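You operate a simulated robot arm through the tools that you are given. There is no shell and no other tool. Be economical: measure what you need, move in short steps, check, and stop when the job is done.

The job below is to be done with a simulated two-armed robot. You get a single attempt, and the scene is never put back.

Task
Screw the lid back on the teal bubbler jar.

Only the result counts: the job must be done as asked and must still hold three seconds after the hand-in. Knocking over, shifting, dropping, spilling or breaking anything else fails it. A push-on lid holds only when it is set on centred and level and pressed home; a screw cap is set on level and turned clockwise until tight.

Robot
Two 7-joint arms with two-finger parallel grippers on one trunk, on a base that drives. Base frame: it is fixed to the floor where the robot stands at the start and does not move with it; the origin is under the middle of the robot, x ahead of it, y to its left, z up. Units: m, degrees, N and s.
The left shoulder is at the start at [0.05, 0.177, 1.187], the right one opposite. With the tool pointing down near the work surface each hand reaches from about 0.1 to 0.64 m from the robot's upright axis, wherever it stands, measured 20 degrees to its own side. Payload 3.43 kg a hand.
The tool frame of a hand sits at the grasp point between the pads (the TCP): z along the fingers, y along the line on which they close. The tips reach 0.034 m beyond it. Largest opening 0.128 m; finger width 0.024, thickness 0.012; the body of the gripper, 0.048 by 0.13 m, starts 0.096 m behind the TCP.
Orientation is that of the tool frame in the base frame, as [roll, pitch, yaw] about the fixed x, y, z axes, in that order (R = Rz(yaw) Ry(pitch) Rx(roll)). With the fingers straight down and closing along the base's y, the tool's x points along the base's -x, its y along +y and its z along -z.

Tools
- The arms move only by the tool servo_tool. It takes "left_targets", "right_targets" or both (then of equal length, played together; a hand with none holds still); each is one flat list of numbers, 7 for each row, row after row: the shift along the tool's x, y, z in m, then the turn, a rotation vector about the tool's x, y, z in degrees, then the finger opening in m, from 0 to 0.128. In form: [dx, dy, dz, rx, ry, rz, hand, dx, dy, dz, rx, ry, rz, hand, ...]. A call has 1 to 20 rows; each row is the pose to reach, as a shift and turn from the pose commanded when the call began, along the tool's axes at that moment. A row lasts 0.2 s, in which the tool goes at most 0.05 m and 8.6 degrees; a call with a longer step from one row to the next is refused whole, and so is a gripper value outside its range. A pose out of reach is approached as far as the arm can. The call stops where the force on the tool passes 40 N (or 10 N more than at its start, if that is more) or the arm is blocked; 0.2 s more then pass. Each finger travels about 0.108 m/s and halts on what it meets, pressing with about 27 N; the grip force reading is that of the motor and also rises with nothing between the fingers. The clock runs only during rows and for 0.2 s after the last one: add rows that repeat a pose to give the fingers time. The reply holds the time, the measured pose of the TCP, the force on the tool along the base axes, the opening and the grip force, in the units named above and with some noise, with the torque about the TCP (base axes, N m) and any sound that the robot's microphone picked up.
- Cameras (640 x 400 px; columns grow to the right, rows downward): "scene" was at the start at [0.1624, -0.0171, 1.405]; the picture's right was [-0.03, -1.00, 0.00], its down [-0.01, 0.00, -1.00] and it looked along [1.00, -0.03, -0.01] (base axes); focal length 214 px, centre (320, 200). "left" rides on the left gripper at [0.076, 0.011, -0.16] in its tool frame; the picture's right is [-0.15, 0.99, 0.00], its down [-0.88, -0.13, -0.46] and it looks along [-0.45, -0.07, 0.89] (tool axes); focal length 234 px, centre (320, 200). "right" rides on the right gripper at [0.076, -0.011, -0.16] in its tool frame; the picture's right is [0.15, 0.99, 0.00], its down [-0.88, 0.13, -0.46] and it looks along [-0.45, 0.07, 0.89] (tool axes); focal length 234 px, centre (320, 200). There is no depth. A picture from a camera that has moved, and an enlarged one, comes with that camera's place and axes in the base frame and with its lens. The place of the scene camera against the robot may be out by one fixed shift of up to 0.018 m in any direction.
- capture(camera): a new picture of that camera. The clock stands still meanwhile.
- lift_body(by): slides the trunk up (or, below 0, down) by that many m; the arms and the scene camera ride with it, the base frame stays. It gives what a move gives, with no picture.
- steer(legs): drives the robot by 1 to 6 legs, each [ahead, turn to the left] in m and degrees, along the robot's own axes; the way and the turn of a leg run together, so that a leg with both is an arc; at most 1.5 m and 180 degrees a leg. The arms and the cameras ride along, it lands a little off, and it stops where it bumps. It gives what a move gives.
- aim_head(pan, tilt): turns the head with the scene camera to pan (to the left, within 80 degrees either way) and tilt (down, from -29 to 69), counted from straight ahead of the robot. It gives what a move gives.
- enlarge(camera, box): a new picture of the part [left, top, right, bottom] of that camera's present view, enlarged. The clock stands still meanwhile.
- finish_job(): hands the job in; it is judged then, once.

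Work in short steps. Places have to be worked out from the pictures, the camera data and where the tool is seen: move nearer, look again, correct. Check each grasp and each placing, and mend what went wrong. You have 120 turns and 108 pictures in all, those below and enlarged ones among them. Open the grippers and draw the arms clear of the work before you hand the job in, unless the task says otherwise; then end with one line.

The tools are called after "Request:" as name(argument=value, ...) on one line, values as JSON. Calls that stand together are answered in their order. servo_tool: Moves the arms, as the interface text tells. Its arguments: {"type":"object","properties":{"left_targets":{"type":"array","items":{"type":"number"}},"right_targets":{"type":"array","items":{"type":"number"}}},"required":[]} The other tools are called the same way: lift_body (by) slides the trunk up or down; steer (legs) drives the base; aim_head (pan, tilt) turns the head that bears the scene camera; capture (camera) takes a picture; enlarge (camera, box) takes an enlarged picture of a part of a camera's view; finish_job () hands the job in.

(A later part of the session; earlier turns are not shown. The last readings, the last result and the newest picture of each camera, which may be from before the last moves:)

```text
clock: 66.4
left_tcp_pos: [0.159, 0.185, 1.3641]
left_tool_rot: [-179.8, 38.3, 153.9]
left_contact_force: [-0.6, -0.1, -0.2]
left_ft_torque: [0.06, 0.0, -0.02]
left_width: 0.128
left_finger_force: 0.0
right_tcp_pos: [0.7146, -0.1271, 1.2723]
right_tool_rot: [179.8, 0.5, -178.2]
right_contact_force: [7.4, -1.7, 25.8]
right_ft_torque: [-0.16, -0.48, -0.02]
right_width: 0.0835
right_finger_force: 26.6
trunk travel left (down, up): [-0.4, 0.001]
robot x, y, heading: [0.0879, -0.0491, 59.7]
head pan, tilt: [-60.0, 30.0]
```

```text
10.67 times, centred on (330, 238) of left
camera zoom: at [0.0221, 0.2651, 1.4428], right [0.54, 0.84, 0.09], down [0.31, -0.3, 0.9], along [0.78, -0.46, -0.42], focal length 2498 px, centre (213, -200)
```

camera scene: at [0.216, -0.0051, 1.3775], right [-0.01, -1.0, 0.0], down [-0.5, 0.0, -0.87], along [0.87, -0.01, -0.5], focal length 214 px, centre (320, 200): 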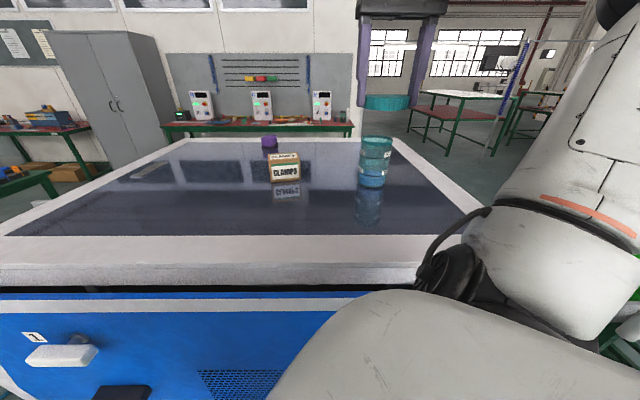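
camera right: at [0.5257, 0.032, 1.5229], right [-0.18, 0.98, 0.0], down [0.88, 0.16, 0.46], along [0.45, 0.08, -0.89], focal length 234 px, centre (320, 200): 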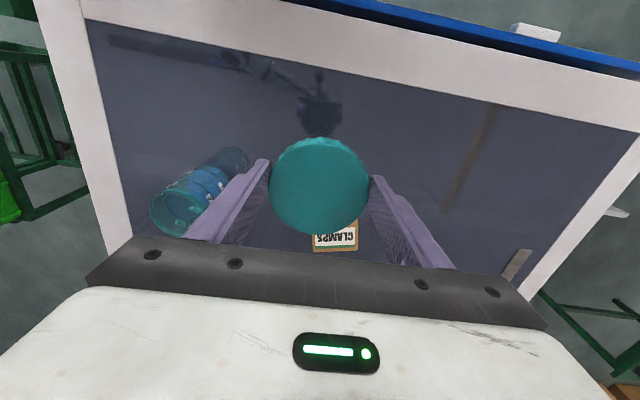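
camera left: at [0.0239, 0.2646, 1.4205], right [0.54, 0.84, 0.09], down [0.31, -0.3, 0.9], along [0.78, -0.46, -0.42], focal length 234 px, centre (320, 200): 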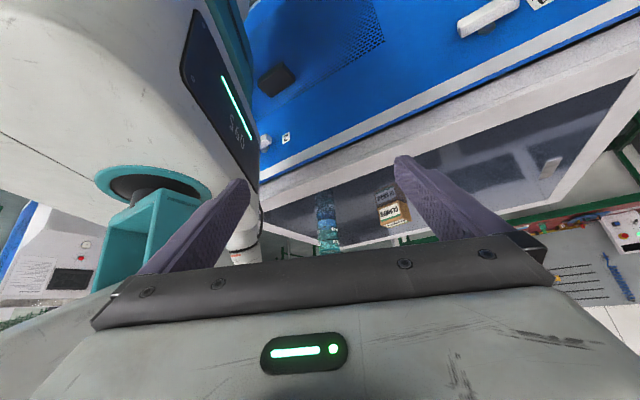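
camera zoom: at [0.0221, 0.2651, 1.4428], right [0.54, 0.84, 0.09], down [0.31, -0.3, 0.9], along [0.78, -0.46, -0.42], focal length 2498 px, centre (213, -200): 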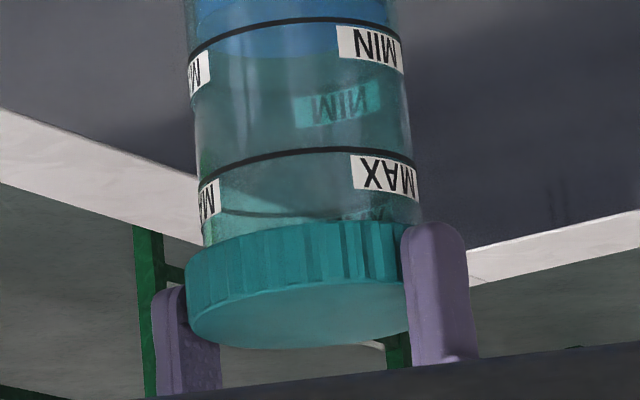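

Seated contact: 26 N up at z=1.2723, slight side force. I ease off ~1.3 mm, correct x by 1 mm, and turn clockwise 40° while watching torque.

Request:
servo_tool(right_targets=[-0.001, 0, -0.0012, 0, 0, 0, 0.06, -0.001, 0, -0.0012, 0, 0, 8, 0.06, -0.001, 0, -0.001, 0, 0, 16, 0.06, -0.001, 0, -0.0008, 0, 0, 24, 0.06, -0.001, 0, -0.0006, 0, 0, 32, 0.06, -0.001, 0, -0.0004, 0, 0, 40, 0.06])

Request:
enlarge(camera="left", box=[300, 210, 360, 255])

Request:
enlarge(camera="scene", box=[340, 110, 420, 190])

```text
clock: 67.8
left_tcp_pos: [0.1596, 0.1854, 1.3645]
left_tool_rot: [-179.7, 38.2, 153.8]
left_contact_force: [0.1, 0.6, 0.5]
left_ft_torque: [0.0, -0.03, 0.03]
left_width: 0.1278
left_finger_force: 0.0
right_tcp_pos: [0.715, -0.124, 1.272]
right_tool_rot: [179.8, 0.1, 141.6]
right_contact_force: [7.6, 5.8, 23.6]
right_ft_torque: [0.18, -0.54, 0.08]
right_width: 0.0833
right_finger_force: 27.7
trunk travel left (down, up): [-0.4, 0.001]
robot x, y, heading: [0.0862, -0.0507, 59.7]
head pan, tilt: [-60.0, 30.0]
```

```text
8.89 times, centred on (330, 232) of left
camera zoom: at [0.0224, 0.2659, 1.4424], right [0.54, 0.84, 0.09], down [0.31, -0.3, 0.9], along [0.78, -0.46, -0.42], focal length 2082 px, centre (231, -89)
```

zoom: 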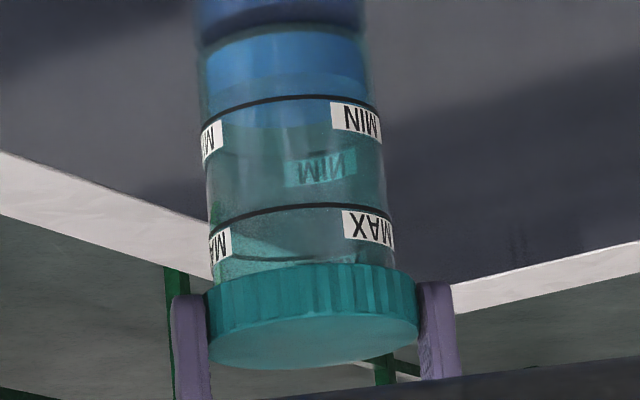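

```text
5.00 times, centred on (380, 150) of scene
camera zoom: at [0.2146, -0.004, 1.3996], right [-0.01, -1.0, 0.0], down [-0.5, 0.0, -0.87], along [0.87, -0.01, -0.5], focal length 1072 px, centre (20, 450)
```

zoom: 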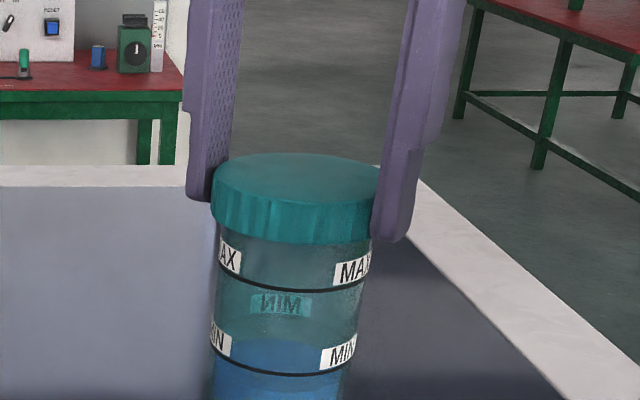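

The turn was free and the jar did not rotate, but the force pattern says the lid bears on its +x side. I lift 3 mm, shift 3 mm in +x and 1 mm in +y, then press down again.

Request:
servo_tool(right_targets=[0, 0, -0.004, 0, 0, 0, 0.06, -0.0017, 0.0026, -0.004, 0, 0, 0, 0.06, -0.0017, 0.0026, -0.002, 0, 0, 0, 0.06, -0.0017, 0.0026, 0.0, 0, 0, 0, 0.06, -0.0017, 0.0026, 0.0, 0, 0, 0, 0.06])

Request:
enlarge(camera="scene", box=[340, 110, 420, 190])

```text
clock: 69.0
left_tcp_pos: [0.1581, 0.1843, 1.3641]
left_tool_rot: [-179.9, 38.2, 153.7]
left_contact_force: [0.4, 0.3, 0.1]
left_ft_torque: [-0.01, -0.03, -0.03]
left_width: 0.128
left_finger_force: 0.1
right_tcp_pos: [0.7155, -0.1257, 1.2722]
right_tool_rot: [179.8, 0.2, 141.7]
right_contact_force: [-3.2, -1.7, 16.4]
right_ft_torque: [-0.46, 0.56, -0.04]
right_width: 0.0837
right_finger_force: 26.6
trunk travel left (down, up): [-0.4, 0.001]
robot x, y, heading: [0.0882, -0.0505, 59.6]
head pan, tilt: [-60.0, 30.0]
```

```text
5.00 times, centred on (380, 150) of scene
camera zoom: at [0.2136, -0.0051, 1.3999], right [-0.01, -1.0, 0.0], down [-0.5, 0.0, -0.87], along [0.87, -0.01, -0.5], focal length 1072 px, centre (20, 450)
```

zoom: 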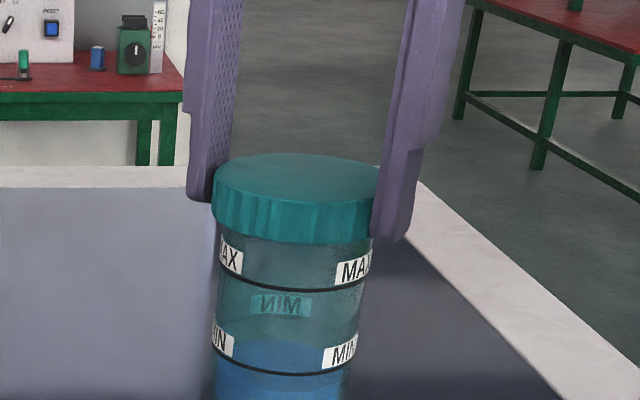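

Contact is now one-sided the other way, which could be the thread start. I shift back 1 mm and turn clockwise another 48°.

Request:
servo_tool(right_targets=[0.0008, -0.0008, 0, 0, 0, 8, 0.06, 0.0008, -0.0008, 0.0002, 0, 0, 16, 0.06, 0.0008, -0.0008, 0.0004, 0, 0, 24, 0.06, 0.0008, -0.0008, 0.0006, 0, 0, 32, 0.06, 0.0008, -0.0008, 0.0008, 0, 0, 40, 0.06, 0.0008, -0.0008, 0.001, 0, 0, 48, 0.06])

Request:
enlarge(camera="scene", box=[340, 110, 420, 190])

```text
clock: 70.4
left_tcp_pos: [0.1595, 0.1848, 1.3638]
left_tool_rot: [-179.7, 38.2, 153.9]
left_contact_force: [-0.2, 0.8, -0.1]
left_ft_torque: [-0.01, 0.0, 0.02]
left_width: 0.1281
left_finger_force: 0.0
right_tcp_pos: [0.7156, -0.1247, 1.2708]
right_tool_rot: [179.6, -0.1, 93.6]
right_contact_force: [7.6, 2.6, 26.4]
right_ft_torque: [-0.06, -0.39, 0.07]
right_width: 0.0838
right_finger_force: 26.8
trunk travel left (down, up): [-0.4, 0.001]
robot x, y, heading: [0.0882, -0.0499, 59.9]
head pan, tilt: [-60.0, 30.0]
```

```text
5.00 times, centred on (380, 150) of scene
camera zoom: at [0.2145, -0.0041, 1.3997], right [-0.01, -1.0, 0.0], down [-0.5, 0.0, -0.87], along [0.87, -0.01, -0.5], focal length 1072 px, centre (20, 450)
```

zoom: 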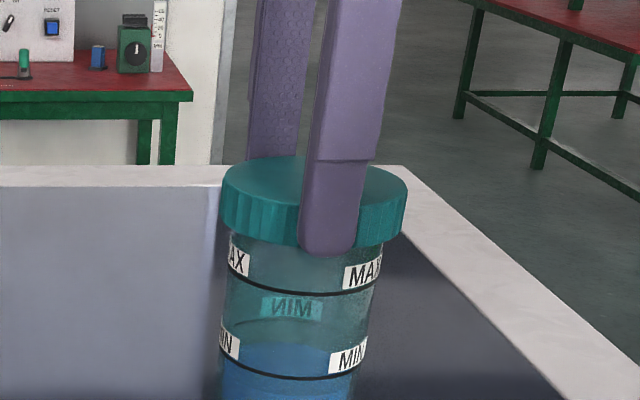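

Dropped ~1.4 mm with little torque; the wrist still has range. I keep turning clockwise another 48° with light pressing.

Request:
servo_tool(right_targets=[0, 0, 0, 0, 0, 8, 0.06, 0, 0, 0.0002, 0, 0, 16, 0.06, 0, 0, 0.0004, 0, 0, 24, 0.06, 0, 0, 0.0006, 0, 0, 32, 0.06, 0, 0, 0.0008, 0, 0, 40, 0.06, 0, 0, 0.001, 0, 0, 48, 0.06])

Request:
enlarge(camera="scene", box=[340, 110, 420, 190])

```text
clock: 71.8
left_tcp_pos: [0.1589, 0.1828, 1.3635]
left_tool_rot: [-179.9, 38.1, 153.8]
left_contact_force: [0.5, -0.5, 0.0]
left_ft_torque: [-0.02, -0.01, 0.0]
left_width: 0.128
left_finger_force: 0.1
right_tcp_pos: [0.7163, -0.1275, 1.2701]
right_tool_rot: [179.8, -0.3, 45.5]
right_contact_force: [6.7, -5.4, 21.9]
right_ft_torque: [-0.67, -0.17, 0.11]
right_width: 0.0835
right_finger_force: 27.5
trunk travel left (down, up): [-0.4, 0.001]
robot x, y, heading: [0.0859, -0.0519, 59.6]
head pan, tilt: [-60.0, 30.0]
```

```text
5.00 times, centred on (380, 150) of scene
camera zoom: at [0.2146, -0.0058, 1.3997], right [-0.01, -1.0, 0.0], down [-0.5, 0.0, -0.87], along [0.87, -0.01, -0.5], focal length 1072 px, centre (20, 450)
```

zoom: 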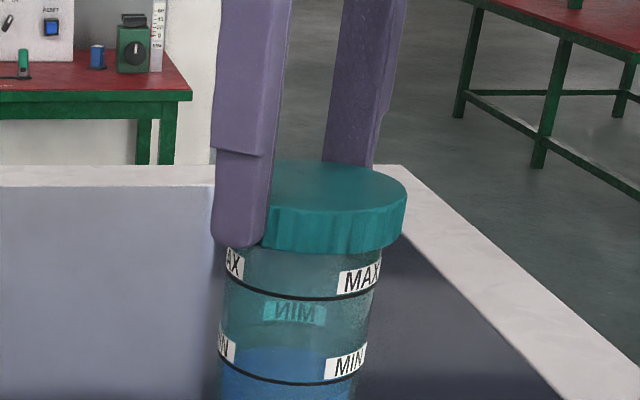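

The lid is descending with the turn (1.2701), so the thread seems engaged. I keep turning, 48° more.

Request:
servo_tool(right_targets=[0, 0, 0, 0, 0, 8, 0.06, 0, 0, 0.0002, 0, 0, 16, 0.06, 0, 0, 0.0004, 0, 0, 24, 0.06, 0, 0, 0.0006, 0, 0, 32, 0.06, 0, 0, 0.0008, 0, 0, 40, 0.06, 0, 0, 0.001, 0, 0, 48, 0.06])

Request:
enlarge(camera="scene", box=[340, 110, 420, 190])

```text
clock: 73.2
left_tcp_pos: [0.1598, 0.1826, 1.3642]
left_tool_rot: [-179.9, 38.2, 153.8]
left_contact_force: [0.6, -0.2, 0.6]
left_ft_torque: [0.0, 0.02, 0.0]
left_width: 0.128
left_finger_force: 0.0
right_tcp_pos: [0.7149, -0.1245, 1.268]
right_tool_rot: [-179.8, -0.2, -2.4]
right_contact_force: [1.6, -6.5, 23.1]
right_ft_torque: [-0.24, 0.31, 0.11]
right_width: 0.0833
right_finger_force: 27.0
trunk travel left (down, up): [-0.4, 0.001]
robot x, y, heading: [0.0903, -0.0511, 59.4]
head pan, tilt: [-60.0, 30.0]
```

```text
5.00 times, centred on (380, 150) of scene
camera zoom: at [0.2135, -0.0055, 1.3998], right [-0.01, -1.0, 0.0], down [-0.5, 0.0, -0.87], along [0.87, -0.01, -0.5], focal length 1072 px, centre (20, 450)
```

zoom: 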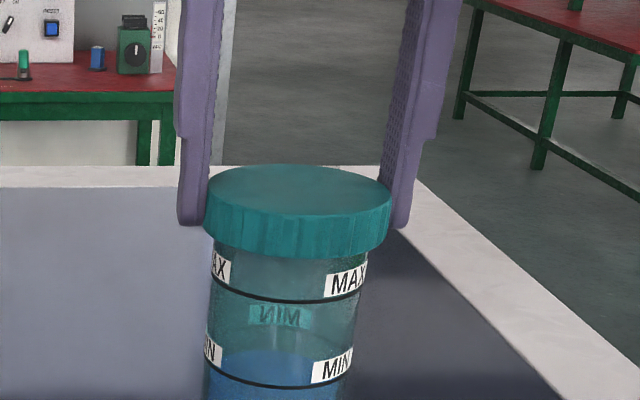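

Down to 1.268 after ~184°, with the arm still turning freely. I continue another 48°.

Request:
servo_tool(right_targets=[0, 0, 0, 0, 0, 8, 0.06, 0, 0, 0.0002, 0, 0, 16, 0.06, 0, 0, 0.0004, 0, 0, 24, 0.06, 0, 0, 0.0006, 0, 0, 32, 0.06, 0, 0, 0.0008, 0, 0, 40, 0.06, 0, 0, 0.001, 0, 0, 48, 0.06])

Request:
enlarge(camera="scene", box=[340, 110, 420, 190])

```text
clock: 74.6
left_tcp_pos: [0.1572, 0.1845, 1.3644]
left_tool_rot: [-179.8, 38.2, 153.8]
left_contact_force: [-0.4, -0.5, -0.5]
left_ft_torque: [0.0, 0.02, 0.02]
left_width: 0.128
left_finger_force: 0.1
right_tcp_pos: [0.7157, -0.1239, 1.2683]
right_tool_rot: [-179.8, 0.0, -50.3]
right_contact_force: [-5.8, -0.5, 14.2]
right_ft_torque: [0.07, 0.33, 0.05]
right_width: 0.0837
right_finger_force: 26.6
trunk travel left (down, up): [-0.4, 0.001]
robot x, y, heading: [0.0905, -0.046, 59.3]
head pan, tilt: [-60.0, 30.0]
```

```text
5.00 times, centred on (380, 150) of scene
camera zoom: at [0.2134, -0.0048, 1.3997], right [-0.01, -1.0, 0.0], down [-0.5, 0.0, -0.87], along [0.87, -0.01, -0.5], focal length 1072 px, centre (20, 450)
```

zoom: 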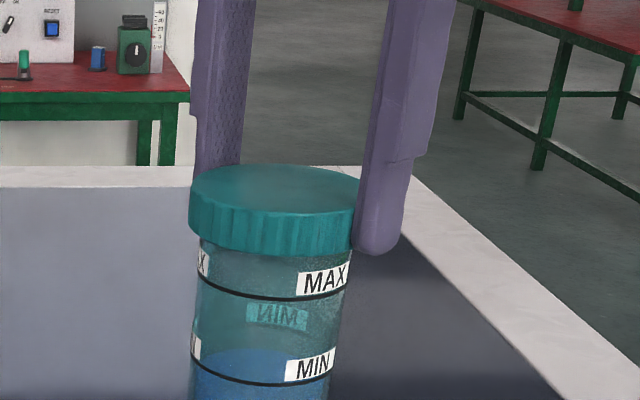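

The jar orbits because the lid sits ~7 mm off the TCP along the tool x; it also began to rotate a little. I continue 40° with orbit compensation around the lid centre.

Request:
servo_tool(right_targets=[-0.0001, 0.001, 0, 0, 0, 8, 0.06, -0.0003, 0.0019, 0.0002, 0, 0, 16, 0.06, -0.0006, 0.0028, 0.0004, 0, 0, 24, 0.06, -0.0011, 0.0037, 0.0006, 0, 0, 32, 0.06, -0.0016, 0.0045, 0.0008, 0, 0, 40, 0.06])

Request:
enlarge(camera="scene", box=[340, 110, 420, 190])

```text
clock: 75.8
left_tcp_pos: [0.159, 0.1845, 1.3644]
left_tool_rot: [-179.8, 38.2, 153.8]
left_contact_force: [0.1, 0.3, -0.6]
left_ft_torque: [0.03, -0.01, 0.02]
left_width: 0.1283
left_finger_force: 0.0
right_tcp_pos: [0.7112, -0.1266, 1.2669]
right_tool_rot: [-179.6, 0.0, -90.4]
right_contact_force: [2.3, 1.5, 21.5]
right_ft_torque: [-0.06, -0.02, -0.04]
right_width: 0.0833
right_finger_force: 27.3
trunk travel left (down, up): [-0.4, 0.001]
robot x, y, heading: [0.0877, -0.0506, 59.5]
head pan, tilt: [-60.0, 30.0]
```

```text
5.00 times, centred on (380, 150) of scene
camera zoom: at [0.214, -0.0045, 1.3998], right [-0.01, -1.0, 0.0], down [-0.5, 0.0, -0.87], along [0.87, -0.01, -0.5], focal length 1072 px, centre (20, 450)
```

zoom: 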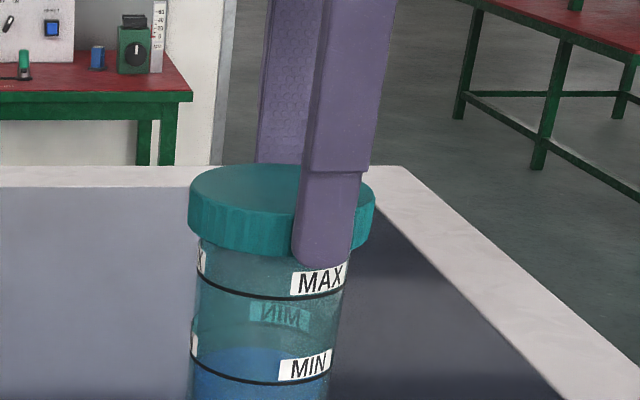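

Very clean now: side forces and moments near zero, z=1.2669, jar steady. Another 40° with compensation.

Request:
servo_tool(right_targets=[-0.0001, 0.001, 0, 0, 0, 8, 0.06, -0.0003, 0.0019, 0.0002, 0, 0, 16, 0.06, -0.0006, 0.0028, 0.0004, 0, 0, 24, 0.06, -0.0011, 0.0037, 0.0006, 0, 0, 32, 0.06, -0.0016, 0.0045, 0.0008, 0, 0, 40, 0.06])

Request:
enlarge(camera="scene", box=[340, 110, 420, 190])

```text
clock: 77.0
left_tcp_pos: [0.159, 0.1835, 1.3647]
left_tool_rot: [-179.9, 38.2, 153.8]
left_contact_force: [-0.1, 0.1, -0.4]
left_ft_torque: [-0.02, -0.03, -0.03]
left_width: 0.128
left_finger_force: 0.1
right_tcp_pos: [0.7049, -0.1256, 1.2661]
right_tool_rot: [-179.9, 0.3, -130.3]
right_contact_force: [0.4, -1.6, 22.5]
right_ft_torque: [-0.1, 0.02, 0.28]
right_width: 0.0835
right_finger_force: 26.9
trunk travel left (down, up): [-0.4, 0.001]
robot x, y, heading: [0.0876, -0.0508, 59.8]
head pan, tilt: [-60.0, 30.0]
```

```text
5.00 times, centred on (380, 150) of scene
camera zoom: at [0.2135, -0.0051, 1.3998], right [-0.01, -1.0, 0.0], down [-0.5, 0.0, -0.87], along [0.87, -0.01, -0.5], focal length 1072 px, centre (20, 450)
```

zoom: 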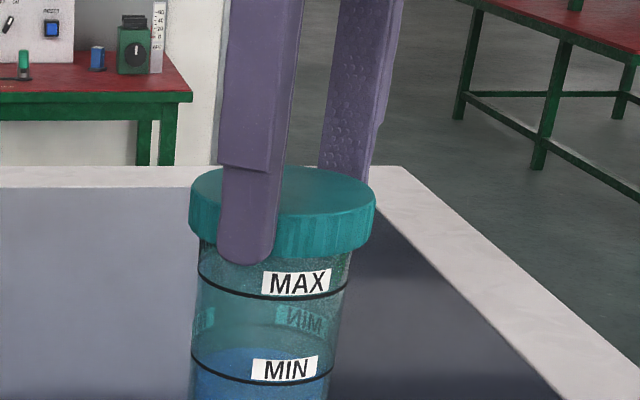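

The jar now co-rotates ~20° with 0.28 N·m torque: the lid is getting tight and table friction is limiting. I press a bit harder (~35 N) and turn 24° more to see.

Request:
servo_tool(right_targets=[0, 0, 0.001, 0, 0, 0, 0.06, -0.0001, 0.001, 0.0014, 0, 0, 8, 0.06, -0.0003, 0.0019, 0.0016, 0, 0, 16, 0.06, -0.0006, 0.0028, 0.0018, 0, 0, 24, 0.06])

Request:
enlarge(camera="scene", box=[340, 110, 420, 190])

```text
clock: 78.0
left_tcp_pos: [0.1577, 0.1847, 1.3632]
left_tool_rot: [-179.8, 38.3, 153.8]
left_contact_force: [0.2, -0.2, -0.1]
left_ft_torque: [0.0, 0.01, 0.0]
left_width: 0.1281
left_finger_force: 0.0
right_tcp_pos: [0.7518, -0.149, 1.2659]
right_tool_rot: [179.8, 0.1, -154.0]
right_contact_force: [-5.2, 3.7, 17.9]
right_ft_torque: [0.24, -0.07, 0.14]
right_width: 0.0837
right_finger_force: 27.2
right hand out of reach, approached as far as the arm can: row 3, 4
trunk travel left (down, up): [-0.4, 0.001]
robot x, y, heading: [0.0865, -0.0511, 59.7]
head pan, tilt: [-60.0, 30.0]
```

```text
5.00 times, centred on (380, 150) of scene
camera zoom: at [0.2127, -0.0037, 1.3998], right [-0.01, -1.0, 0.0], down [-0.5, 0.0, -0.87], along [0.87, -0.01, -0.5], focal length 1072 px, centre (20, 450)
```

zoom: 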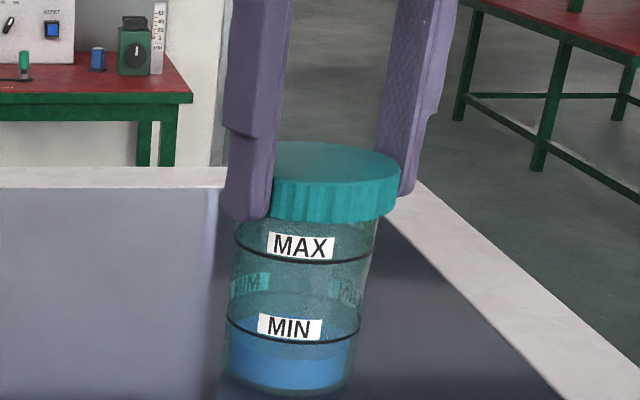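

I hit the wrist limit and the arm dragged the upright jar a few cm; nothing tipped. I release the lid and rise straight up to reposition.

Request:
servo_tool(right_targets=[0, 0, -0.001, 0, 0, 0, 0.09, 0, 0, -0.001, 0, 0, 0, 0.11, 0, 0, -0.001, 0, 0, 0, 0.12, 0, 0, -0.001, 0, 0, 0, 0.12])

Request:
enlarge(camera="scene", box=[300, 80, 460, 200])

Request:
capture(camera="right")

```text
clock: 79.0
left_tcp_pos: [0.1621, 0.1836, 1.3645]
left_tool_rot: [-179.8, 38.1, 153.9]
left_contact_force: [-0.2, 0.8, 1.3]
left_ft_torque: [0.01, 0.0, 0.0]
left_width: 0.1278
left_finger_force: 0.0
right_tcp_pos: [0.7562, -0.1503, 1.2658]
right_tool_rot: [179.9, 0.1, -154.1]
right_contact_force: [-0.2, -0.5, -0.1]
right_ft_torque: [0.0, 0.01, -0.01]
right_width: 0.12
right_finger_force: 0.0
trunk travel left (down, up): [-0.4, 0.001]
robot x, y, heading: [0.0857, -0.0527, 59.5]
head pan, tilt: [-60.0, 30.0]
```

```text
3.33 times, centred on (380, 140) of scene
camera zoom: at [0.2159, -0.005, 1.3995], right [-0.01, -1.0, 0.0], down [-0.5, 0.0, -0.87], along [0.87, -0.01, -0.5], focal length 715 px, centre (120, 400)
```

zoom: 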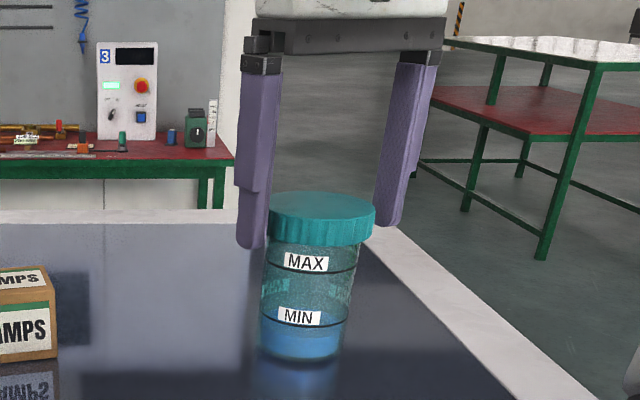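

```text
31 pictures are left
camera right: at [0.6924, -0.194, 1.4252], right [-0.56, 0.83, 0.0], down [0.73, 0.5, 0.46], along [0.38, 0.26, -0.89], focal length 234 px, centre (320, 200)
```

right: 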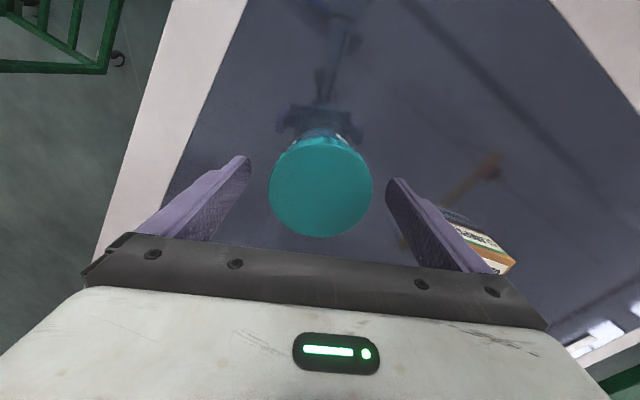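

The lid sits level and centred at (0.7575,-0.150). I'll regrip it with the wrist unwound, pull the jar closer, then use the left hand to hold the jar for final tightening. First I rise, retract slightly and unwind the wrist.

Request:
servo_tool(right_targets=[0, 0, -0.015, 0, 0, 0, 0.12, 0, 0, -0.045, 0, 0, 0, 0.12, 0.03, 0, -0.055, 0, 0, 0, 0.12, 0.06, 0, -0.06, 0, 0, -8, 0.12, 0.06, 0, -0.06, 0, 0, -16, 0.12, 0.06, 0, -0.06, 0, 0, -24, 0.12, 0.06, 0, -0.06, 0, 0, -32, 0.12, 0.06, 0, -0.06, 0, 0, -40, 0.12, 0.06, 0, -0.06, 0, 0, -48, 0.12, 0.06, 0, -0.06, 0, 0, -56, 0.12, 0.06, 0, -0.06, 0, 0, -64, 0.12, 0.06, 0, -0.06, 0, 0, -72, 0.12, 0.06, 0, -0.06, 0, 0, -80, 0.12])

```text
clock: 81.8
left_tcp_pos: [0.1617, 0.1841, 1.3632]
left_tool_rot: [-179.9, 38.1, 154.0]
left_contact_force: [0.4, 0.0, 0.2]
left_ft_torque: [-0.02, -0.01, 0.02]
left_width: 0.1277
left_finger_force: 0.1
right_tcp_pos: [0.7029, -0.1759, 1.3263]
right_tool_rot: [-179.8, 0.0, -74.0]
right_contact_force: [-0.6, -0.2, 0.5]
right_ft_torque: [0.01, 0.01, 0.04]
right_width: 0.1199
right_finger_force: 0.0
right hand out of reach, approached as far as the arm can: row 3
trunk travel left (down, up): [-0.4, 0.001]
robot x, y, heading: [0.0895, -0.0516, 59.5]
head pan, tilt: [-60.0, 30.0]
```

Continue unwinding to yaw ≈0.

Request:
servo_tool(right_targets=[0, 0, 0, 0, 0, -8, 0.12, 0, 0, 0, 0, 0, -16, 0.12, 0, 0, 0, 0, 0, -24, 0.12, 0, 0, 0, 0, 0, -32, 0.12, 0, 0, 0, 0, 0, -40, 0.12, 0, 0, 0, 0, 0, -48, 0.12, 0, 0, 0, 0, 0, -56, 0.12, 0, 0, 0, 0, 0, -64, 0.12, 0, 0, 0, 0, 0, -72, 0.12, 0, 0, 0, 0, 0, -74, 0.12])

```text
clock: 84.0
left_tcp_pos: [0.1604, 0.1838, 1.363]
left_tool_rot: [-179.7, 38.1, 153.9]
left_contact_force: [-0.4, -0.5, -0.3]
left_ft_torque: [0.02, -0.01, -0.01]
left_width: 0.128
left_finger_force: 0.1
right_tcp_pos: [0.7018, -0.1775, 1.326]
right_tool_rot: [179.9, -0.1, -0.1]
right_contact_force: [0.0, -0.2, 0.1]
right_ft_torque: [-0.01, 0.04, 0.02]
right_width: 0.1201
right_finger_force: 0.1
trunk travel left (down, up): [-0.4, 0.001]
robot x, y, heading: [0.0899, -0.052, 59.5]
head pan, tilt: [-60.0, 30.0]
```

I move over the lid, descend around it and grip it again.

Request:
servo_tool(right_targets=[0.0, 0, 0.02, 0, 0, 0, 0.12, 0.028, -0.014, 0.022, 0, 0, 0, 0.12, 0.0557, -0.0278, 0.022, 0, 0, 0, 0.12, 0.0557, -0.0278, 0.04, 0, 0, 0, 0.12, 0.0557, -0.0278, 0.06, 0, 0, 0, 0.12, 0.0557, -0.0278, 0.06, 0, 0, 0, 0.12])

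Request:
capture(camera="scene")

Request:
capture(camera="right")

```text
clock: 85.4
left_tcp_pos: [0.1606, 0.1841, 1.3646]
left_tool_rot: [-179.9, 38.1, 154.0]
left_contact_force: [-0.3, 0.1, 0.5]
left_ft_torque: [-0.04, 0.03, 0.01]
left_width: 0.1279
left_finger_force: 0.1
right_tcp_pos: [0.7575, -0.1499, 1.2656]
right_tool_rot: [-179.9, -0.2, -0.2]
right_contact_force: [-0.3, -0.2, 0.4]
right_ft_torque: [0.01, -0.01, 0.02]
right_width: 0.12
right_finger_force: 0.1
trunk travel left (down, up): [-0.4, 0.001]
robot x, y, heading: [0.0854, -0.0498, 59.4]
head pan, tilt: [-60.0, 30.0]
```

```text
30 pictures are left
camera scene: at [0.2158, -0.005, 1.3995], right [-0.01, -1.0, 0.0], down [-0.5, 0.0, -0.87], along [0.87, -0.01, -0.5], focal length 214 px, centre (320, 200)
```

scene: 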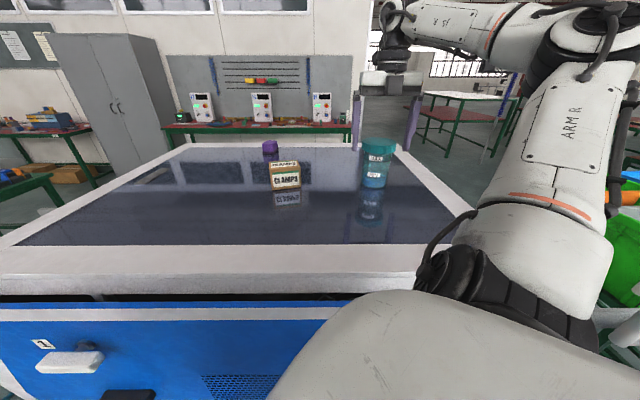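

```text
29 pictures are left
camera right: at [0.8314, -0.1394, 1.4251], right [0.14, -0.99, 0.0], down [-0.88, -0.13, 0.45], along [-0.45, -0.06, -0.89], focal length 234 px, centre (320, 200)
```

right: 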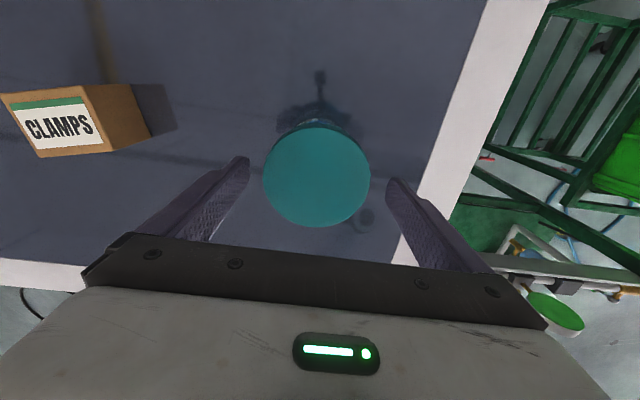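

The lid is ~5 mm beyond the TCP in x; I correct and close.

Request:
servo_tool(right_targets=[0.005, -0.003, 0, 0, 0, 0, 0.12, 0.005, -0.003, 0.0, 0, 0, 0, 0.1, 0.005, -0.003, 0, 0, 0, 0, 0.085, 0.005, -0.003, 0.0, 0, 0, 0, 0.06, 0.005, -0.003, 0.0, 0, 0, 0, 0.06])

Request:
enlarge(camera="right", box=[200, 80, 440, 260])

```text
clock: 86.6
left_tcp_pos: [0.1611, 0.1847, 1.3642]
left_tool_rot: [-179.8, 38.1, 153.9]
left_contact_force: [-1.2, 0.2, 0.5]
left_ft_torque: [0.03, 0.01, 0.0]
left_width: 0.128
left_finger_force: 0.1
right_tcp_pos: [0.7626, -0.1475, 1.2655]
right_tool_rot: [-180.0, -0.2, -0.2]
right_contact_force: [1.0, 0.6, 0.5]
right_ft_torque: [0.0, 0.01, 0.03]
right_width: 0.0773
right_finger_force: 27.0
trunk travel left (down, up): [-0.4, 0.001]
robot x, y, heading: [0.0887, -0.0509, 59.7]
head pan, tilt: [-60.0, 30.0]
```

```text
2.22 times, centred on (320, 170) of right
camera zoom: at [0.8368, -0.1363, 1.4251], right [0.14, -0.99, 0.0], down [-0.88, -0.13, 0.45], along [-0.45, -0.06, -0.89], focal length 520 px, centre (320, 267)
```

zoom: 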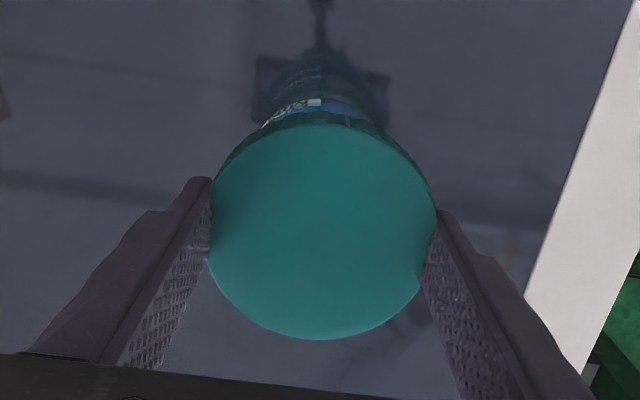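

The width 0.077 suggests gripping across flats of the lid: a firmer hold, well centred. Now I press lightly and turn clockwise 40°, checking torque and jar rotation.

Request:
servo_tool(right_targets=[0, 0, 0.0015, 0, 0, 0, 0.06, 0, 0, 0.003, 0, 0, 8, 0.06, 0, 0, 0.003, 0, 0, 16, 0.06, 0, 0, 0.003, 0, 0, 24, 0.06, 0, 0, 0.003, 0, 0, 32, 0.06, 0, 0, 0.003, 0, 0, 40, 0.06])

Request:
enlarge(camera="scene", box=[340, 110, 420, 190])

```text
clock: 88.0
left_tcp_pos: [0.16, 0.1845, 1.3634]
left_tool_rot: [-179.7, 38.2, 153.8]
left_contact_force: [0.3, 0.4, 0.2]
left_ft_torque: [-0.03, 0.02, -0.03]
left_width: 0.1279
left_finger_force: 0.0
right_tcp_pos: [0.762, -0.143, 1.2644]
right_tool_rot: [-179.6, -0.1, -40.3]
right_contact_force: [-0.1, -0.9, 13.1]
right_ft_torque: [-0.15, 0.08, 0.19]
right_width: 0.0773
right_finger_force: 26.7
trunk travel left (down, up): [-0.4, 0.001]
robot x, y, heading: [0.0888, -0.0518, 59.4]
head pan, tilt: [-60.0, 30.0]
```

```text
5.00 times, centred on (380, 150) of scene
camera zoom: at [0.2143, -0.005, 1.3997], right [-0.01, -1.0, 0.0], down [-0.5, 0.0, -0.87], along [0.87, -0.01, -0.5], focal length 1072 px, centre (20, 450)
```

zoom: 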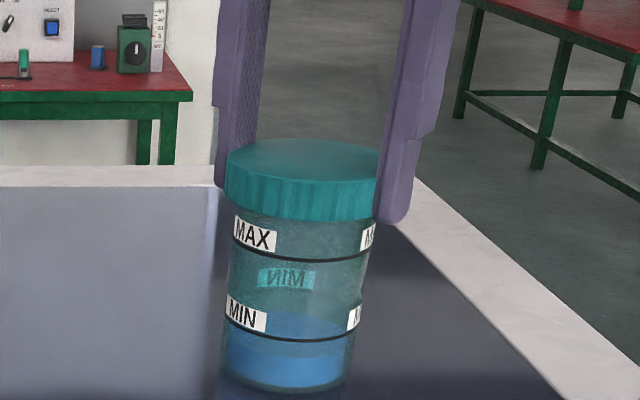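

The jar turned along with the lid fully, so it's snug beyond 0.19 N·m. I try once with a harder press (~33 N) for more table friction.

Request:
servo_tool(right_targets=[0, 0, 0.0012, 0, 0, 0, 0.06, 0, 0, 0.0024, 0, 0, 0, 0.06, 0, 0, 0.0026, 0, 0, 8, 0.06, 0, 0, 0.0028, 0, 0, 16, 0.06, 0, 0, 0.0028, 0, 0, 24, 0.06, 0, 0, 0.0028, 0, 0, 32, 0.06])

Request:
enlarge(camera="scene", box=[340, 110, 420, 190])

```text
clock: 89.4
left_tcp_pos: [0.1577, 0.1851, 1.3642]
left_tool_rot: [-179.9, 38.3, 153.8]
left_contact_force: [-0.4, -0.5, -0.3]
left_ft_torque: [-0.03, 0.04, 0.0]
left_width: 0.1281
left_finger_force: 0.0
right_tcp_pos: [0.7603, -0.1446, 1.2619]
right_tool_rot: [-179.6, -0.1, -72.2]
right_contact_force: [0.0, -1.1, 26.7]
right_ft_torque: [-0.08, 0.09, 0.36]
right_width: 0.0771
right_finger_force: 26.9
trunk travel left (down, up): [-0.4, 0.001]
robot x, y, heading: [0.0895, -0.0477, 59.5]
head pan, tilt: [-60.0, 30.0]
```

```text
5.00 times, centred on (380, 150) of scene
camera zoom: at [0.2128, -0.0046, 1.3999], right [-0.01, -1.0, 0.0], down [-0.5, 0.0, -0.87], along [0.87, -0.01, -0.5], focal length 1072 px, centre (20, 450)
```

zoom: 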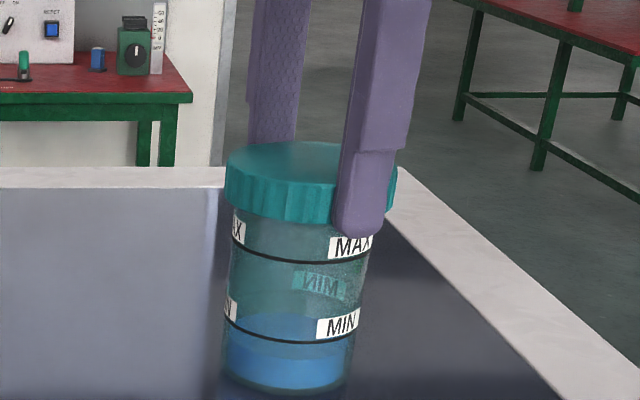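

Pressing doesn't help since lid friction grows with it; I need the left hand to hold the jar. First I ease the pressure and slide the jar gently ~14 cm toward the robot by the lid.

Request:
servo_tool(right_targets=[0, 0, -0.003, 0, 0, 0, 0.06, -0.0066, 0.0126, -0.003, 0, 0, 0, 0.06, -0.0133, 0.0251, -0.003, 0, 0, 0, 0.06, -0.02, 0.0377, -0.003, 0, 0, 0, 0.06, -0.0266, 0.0502, -0.003, 0, 0, 0, 0.06, -0.0333, 0.0628, -0.003, 0, 0, 0, 0.06, -0.04, 0.0754, -0.003, 0, 0, 0, 0.06, -0.0466, 0.0879, -0.003, 0, 0, 0, 0.06, -0.0533, 0.1005, -0.003, 0, 0, 0, 0.06, -0.06, 0.113, -0.003, 0, 0, 0, 0.06, -0.0666, 0.1256, -0.003, 0, 0, 0, 0.06])

Request:
capture(camera="scene")

```text
clock: 91.8
left_tcp_pos: [0.1602, 0.184, 1.364]
left_tool_rot: [-179.8, 38.1, 153.8]
left_contact_force: [-0.1, 0.0, -1.1]
left_ft_torque: [-0.01, -0.02, -0.03]
left_width: 0.1279
left_finger_force: 0.1
right_tcp_pos: [0.623, -0.1223, 1.2638]
right_tool_rot: [-179.8, -0.1, -72.3]
right_contact_force: [6.1, -1.1, 17.8]
right_ft_torque: [-0.03, -0.28, 0.03]
right_width: 0.0773
right_finger_force: 27.1
trunk travel left (down, up): [-0.4, 0.001]
robot x, y, heading: [0.0878, -0.0484, 59.6]
head pan, tilt: [-60.0, 30.0]
```

```text
25 pictures are left
camera scene: at [0.2153, -0.0051, 1.3995], right [-0.01, -1.0, 0.0], down [-0.5, 0.0, -0.87], along [0.87, -0.01, -0.5], focal length 214 px, centre (320, 200)
```

scene: 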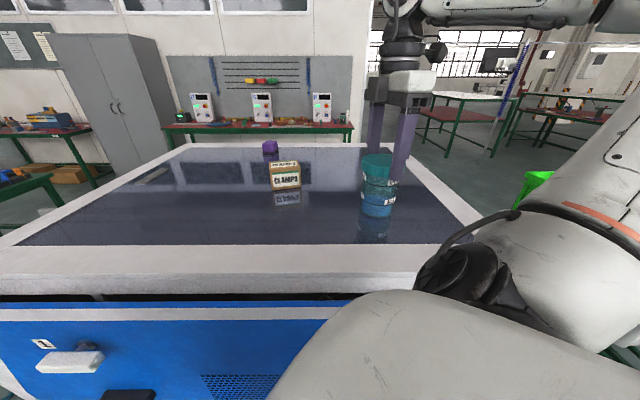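

Jar is now at about (0.623,-0.122). I release, rise straight up, and then swing the right hand toward the left-front so a -45° base turn brings it back over the jar.

Request:
servo_tool(right_targets=[0, 0, -0.002, 0, 0, 0, 0.09, 0, 0, -0.002, 0, 0, 0, 0.11, 0, 0, -0.002, 0, 0, 0, 0.125, 0, 0, -0.002, 0, 0, 0, 0.125, 0, 0, -0.03, 0, 0, 0, 0.125, 0, 0, -0.06, 0, 0, 0, 0.125, 0, 0, -0.085, 0, 0, 0, 0.125, 0, 0, -0.085, 0, 0, 0, 0.125])

Request:
capture(camera="right")

```text
clock: 93.6
left_tcp_pos: [0.1621, 0.1833, 1.3634]
left_tool_rot: [-179.8, 38.1, 154.0]
left_contact_force: [0.5, 0.2, -0.1]
left_ft_torque: [-0.03, 0.05, -0.02]
left_width: 0.128
left_finger_force: 0.0
right_tcp_pos: [0.6238, -0.1207, 1.3487]
right_tool_rot: [-179.9, 0.1, -72.2]
right_contact_force: [-0.3, -0.3, -0.2]
right_ft_torque: [-0.02, 0.01, -0.03]
right_width: 0.1251
right_finger_force: 0.1
trunk travel left (down, up): [-0.4, 0.001]
robot x, y, heading: [0.0882, -0.0556, 60.0]
head pan, tilt: [-60.0, 30.0]
```

```text
24 pictures are left
camera right: at [0.6564, -0.1908, 1.5089], right [-0.9, -0.44, 0.0], down [-0.39, 0.8, 0.46], along [-0.2, 0.41, -0.89], focal length 234 px, centre (320, 200)
```

right: 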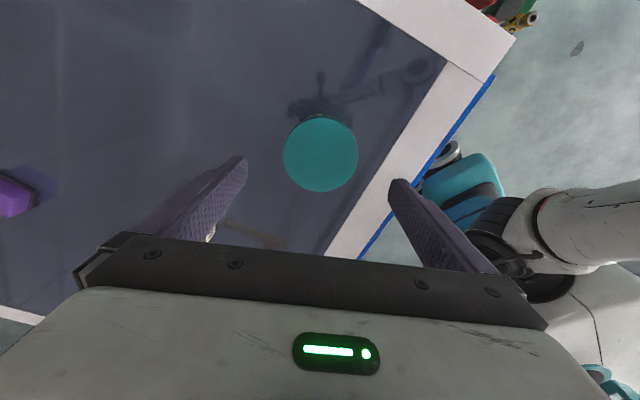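

Lid is seated at (0.623,-0.122). Now I swing the right hand to (0.516,0.28) while unwinding the wrist 132°.

Request:
servo_tool(right_targets=[-0.0244, -0.0012, 0, 0, 0, -7.8, 0.125, -0.0487, -0.0023, 0, 0, 0, -15.5, 0.125, -0.0731, -0.0035, 0, 0, 0, -23.3, 0.125, -0.0974, -0.0046, 0, 0, 0, -31.1, 0.125, -0.1218, -0.0058, 0, 0, 0, -38.8, 0.125, -0.1461, -0.0069, 0, 0, 0, -46.6, 0.125, -0.1705, -0.0081, 0, 0, 0, -54.4, 0.125, -0.1948, -0.0092, 0, 0, 0, -62.1, 0.125, -0.2192, -0.0104, 0, 0, 0, -69.9, 0.125, -0.2435, -0.0115, 0, 0, 0, -77.6, 0.125, -0.2679, -0.0127, 0, 0, 0, -85.4, 0.125, -0.2922, -0.0138, 0, 0, 0, -93.2, 0.125, -0.3166, -0.015, 0, 0, 0, -100.9, 0.125, -0.3409, -0.0161, 0, 0, 0, -108.7, 0.125, -0.3653, -0.0173, 0, 0, 0, -116.5, 0.125, -0.3896, -0.0184, 0, 0, 0, -124.2, 0.125, -0.414, -0.0196, 0, 0, 0, -132, 0.125])

Request:
steer(legs=[[0, -45]])

Request:
aim_head(pan=-20, tilt=35)

Request:
capture(camera="scene")

```text
clock: 97.2
left_tcp_pos: [0.1609, 0.1832, 1.3647]
left_tool_rot: [-179.8, 38.1, 154.0]
left_contact_force: [0.4, -0.2, 0.6]
left_ft_torque: [-0.02, 0.0, -0.05]
left_width: 0.1278
left_finger_force: 0.1
right_tcp_pos: [0.5248, 0.2289, 1.3153]
right_tool_rot: [-179.9, -0.3, 59.8]
right_contact_force: [-0.8, 0.4, 0.0]
right_ft_torque: [0.01, -0.02, -0.01]
right_width: 0.1251
right_finger_force: 0.0
right hand out of reach, approached as far as the arm can: row 14, 15, 16, 17
trunk travel left (down, up): [-0.4, 0.001]
robot x, y, heading: [0.0876, -0.0497, 59.7]
head pan, tilt: [-60.0, 30.0]
```

```text
clock: 99.7
left_tcp_pos: [0.3053, 0.0638, 1.3636]
left_tool_rot: [-179.8, 38.2, 109.1]
left_contact_force: [-0.2, -0.9, 1.0]
left_ft_torque: [0.05, 0.02, 0.0]
left_width: 0.1279
left_finger_force: 0.1
right_tcp_pos: [0.5948, -0.1603, 1.3143]
right_tool_rot: [-180.0, -0.1, 15.0]
right_contact_force: [0.2, -0.1, 0.2]
right_ft_torque: [0.01, 0.03, -0.02]
right_width: 0.125
right_finger_force: 0.1
trunk travel left (down, up): [-0.4, 0.001]
robot x, y, heading: [0.0855, -0.0504, 14.7]
head pan, tilt: [-60.0, 30.0]
```

```text
clock: 100.7
left_tcp_pos: [0.3057, 0.0638, 1.3635]
left_tool_rot: [-179.8, 38.0, 109.1]
left_contact_force: [0.3, -0.3, 0.3]
left_ft_torque: [0.04, -0.01, 0.02]
left_width: 0.1277
left_finger_force: 0.0
right_tcp_pos: [0.5944, -0.1589, 1.3148]
right_tool_rot: [180.0, -0.3, 15.0]
right_contact_force: [0.5, 0.3, 0.1]
right_ft_torque: [-0.02, 0.01, 0.02]
right_width: 0.1253
right_finger_force: 0.0
trunk travel left (down, up): [-0.4, 0.001]
robot x, y, heading: [0.0884, -0.0526, 14.9]
head pan, tilt: [-20.0, 35.0]
```

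```text
23 pictures are left
camera scene: at [0.2455, -0.0549, 1.3917], right [-0.09, -1.0, 0.0], down [-0.57, 0.05, -0.82], along [0.82, -0.07, -0.57], focal length 214 px, centre (320, 200)
```

scene: 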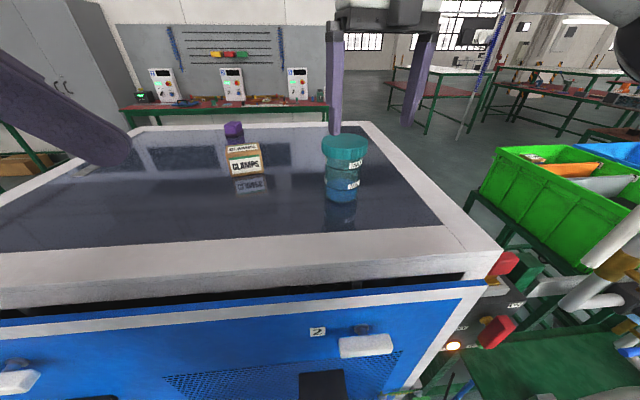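

Both arms are well placed. I move the right hand aside to the right and yaw the left tool +34° toward the jar.

Request:
servo_tool(left_targets=[0, 0, 0, -4.2, 0, -5.4, 0.128, 0, 0, 0, -8.4, 0, -10.7, 0.128, 0, 0, 0, -12.5, 0, -16.1, 0.128, 0, 0, 0, -16.7, 0, -21.4, 0.128, 0, 0, 0, -20.9, 0, -26.8, 0.128, 0, 0, 0, -20.9, 0, -26.8, 0.128], right_targets=[-0.0085, 0.0314, -0.008, 0, 0, 0, 0.125, -0.017, 0.0628, -0.016, 0, 0, 0, 0.125, -0.0255, 0.0942, -0.024, 0, 0, 0, 0.125, -0.034, 0.1256, -0.03, 0, 0, 0, 0.125, -0.034, 0.1256, -0.03, 0, 0, 0, 0.125, -0.034, 0.1256, -0.03, 0, 0, 0, 0.125])

```text
clock: 102.1
left_tcp_pos: [0.305, 0.0637, 1.3628]
left_tool_rot: [-179.6, 38.0, 143.2]
left_contact_force: [0.2, -0.3, 0.9]
left_ft_torque: [0.0, -0.01, 0.01]
left_width: 0.1278
left_finger_force: 0.0
right_tcp_pos: [0.594, -0.2904, 1.3438]
right_tool_rot: [180.0, -0.2, 15.0]
right_contact_force: [-0.3, -0.5, -0.3]
right_ft_torque: [0.03, -0.02, -0.01]
right_width: 0.1249
right_finger_force: 0.0
trunk travel left (down, up): [-0.4, 0.001]
robot x, y, heading: [0.089, -0.0456, 14.8]
head pan, tilt: [-20.0, 35.0]
```

Both as planned. I bring the left hand to the pre-grasp, ~13 cm short of the jar, tilting to 50°.

Request:
servo_tool(left_targets=[-0.021, 0.006, 0.035, 0, -1.7, 0, 0.128, -0.042, 0.012, 0.07, 0, -3.4, 0, 0.128, -0.0626, 0.018, 0.1046, 0, -5.1, 0, 0.128, -0.0834, 0.024, 0.1394, 0, -6.9, 0, 0.128, -0.104, 0.03, 0.1743, 0, -8.6, 0, 0.128, -0.125, 0.036, 0.209, 0, -10.3, 0, 0.128, -0.146, 0.042, 0.244, 0, -12, 0, 0.128, -0.146, 0.042, 0.244, 0, -12, 0, 0.128])

Request:
capture(camera="left")

Request:
capture(camera="scene")

```text
clock: 103.9
left_tcp_pos: [0.5384, -0.0607, 1.26]
left_tool_rot: [-179.6, 50.1, 143.2]
left_contact_force: [0.0, 0.4, 0.5]
left_ft_torque: [0.03, -0.01, 0.01]
left_width: 0.1281
left_finger_force: 0.0
right_tcp_pos: [0.5944, -0.2897, 1.3428]
right_tool_rot: [-180.0, -0.3, 15.0]
right_contact_force: [-1.7, 0.1, -0.1]
right_ft_torque: [-0.03, 0.0, -0.01]
right_width: 0.1251
right_finger_force: 0.0
trunk travel left (down, up): [-0.4, 0.001]
robot x, y, heading: [0.0877, -0.0479, 14.8]
head pan, tilt: [-20.0, 35.0]
```

```text
22 pictures are left
camera left: at [0.4091, 0.0531, 1.3046], right [0.67, 0.73, 0.11], down [0.1, -0.23, 0.97], along [0.73, -0.64, -0.23], focal length 234 px, centre (320, 200)
```

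left: 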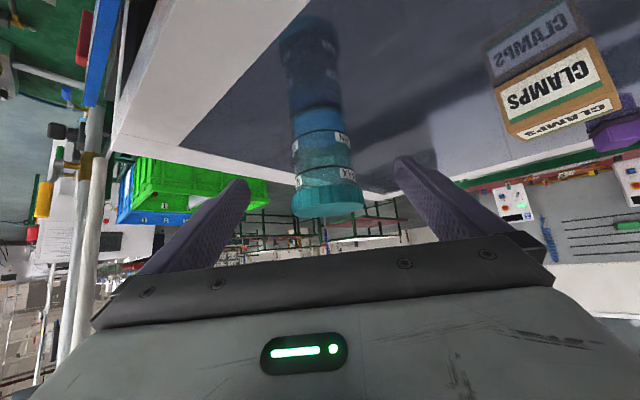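

```text
21 pictures are left
camera scene: at [0.2451, -0.0545, 1.3917], right [-0.09, -1.0, 0.0], down [-0.57, 0.05, -0.82], along [0.82, -0.07, -0.57], focal length 214 px, centre (320, 200)
```

scene: 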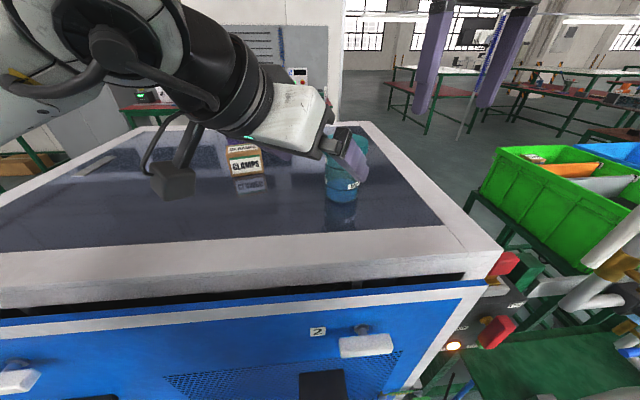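

The jar is centred between the left fingers. I advance along the tool axis around the jar body.

Request:
servo_tool(left_targets=[0.001, 0.0004, 0.03, 0, 0, 0, 0.128, 0.002, 0.0008, 0.06, 0, 0, 0, 0.128, 0.003, 0.0012, 0.09, 0, 0, 0, 0.128, 0.0036, 0.0014, 0.112, 0, 0, 0, 0.128, 0.0042, 0.0016, 0.129, 0, 0, 0, 0.128, 0.0042, 0.0016, 0.129, 0, 0, 0, 0.128])

Request:
capture(camera="left")

```text
clock: 105.3
left_tcp_pos: [0.6176, -0.1186, 1.1734]
left_tool_rot: [-179.7, 50.0, 143.2]
left_contact_force: [-0.1, 0.0, 0.5]
left_ft_torque: [0.04, 0.0, -0.01]
left_width: 0.1279
left_finger_force: 0.2
right_tcp_pos: [0.594, -0.2886, 1.3433]
right_tool_rot: [-179.9, -0.2, 14.9]
right_contact_force: [1.2, -0.2, 0.1]
right_ft_torque: [0.01, -0.03, 0.0]
right_width: 0.1246
right_finger_force: 0.0
trunk travel left (down, up): [-0.4, 0.001]
robot x, y, heading: [0.0861, -0.0529, 14.4]
head pan, tilt: [-20.0, 35.0]
```

```text
20 pictures are left
camera left: at [0.4874, -0.0063, 1.2181], right [0.67, 0.73, 0.11], down [0.1, -0.23, 0.97], along [0.73, -0.64, -0.23], focal length 234 px, centre (320, 200)
```

left: 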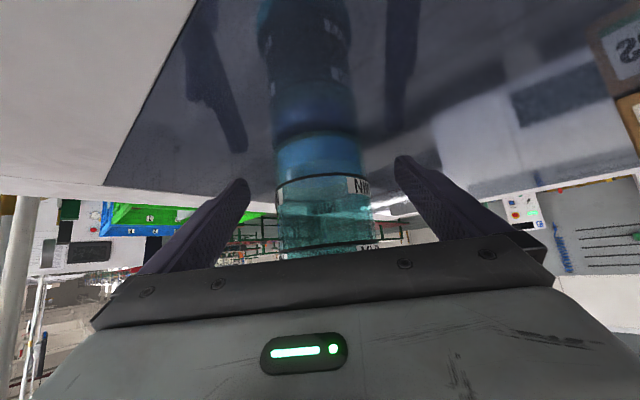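

Jar is centred between the fingers. I close the left gripper on the jar body.

Request:
servo_tool(left_targets=[0, 0, 0, 0, 0, 0, 0.11, 0, 0, 0, 0, 0, 0, 0.095, 0, 0, 0, 0, 0, 0, 0.08, 0, 0, 0, 0, 0, 0, 0.065, 0, 0, 0, 0, 0, 0, 0.055, 0, 0, 0, 0, 0, 0, 0.055])

Request:
enlarge(camera="scene", box=[280, 100, 420, 220])

```text
clock: 106.7
left_tcp_pos: [0.6177, -0.1188, 1.1734]
left_tool_rot: [-179.7, 50.0, 143.2]
left_contact_force: [0.0, -0.3, -0.1]
left_ft_torque: [0.03, -0.06, 0.03]
left_width: 0.0696
left_finger_force: 27.1
right_tcp_pos: [0.5934, -0.2883, 1.3431]
right_tool_rot: [180.0, -0.2, 15.0]
right_contact_force: [-0.2, 0.1, 1.1]
right_ft_torque: [0.0, 0.0, 0.02]
right_width: 0.1253
right_finger_force: 0.0
trunk travel left (down, up): [-0.4, 0.001]
robot x, y, heading: [0.0836, -0.0466, 15.1]
head pan, tilt: [-20.0, 35.0]
```

```text
3.33 times, centred on (350, 160) of scene
camera zoom: at [0.2455, -0.0548, 1.3917], right [-0.09, -1.0, 0.0], down [-0.57, 0.05, -0.82], along [0.82, -0.07, -0.57], focal length 715 px, centre (220, 333)
```

zoom: 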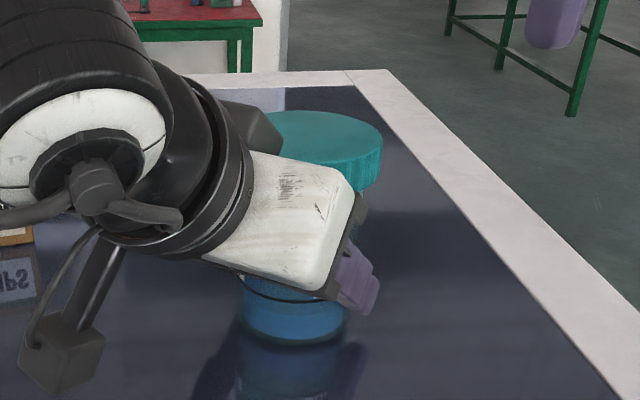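

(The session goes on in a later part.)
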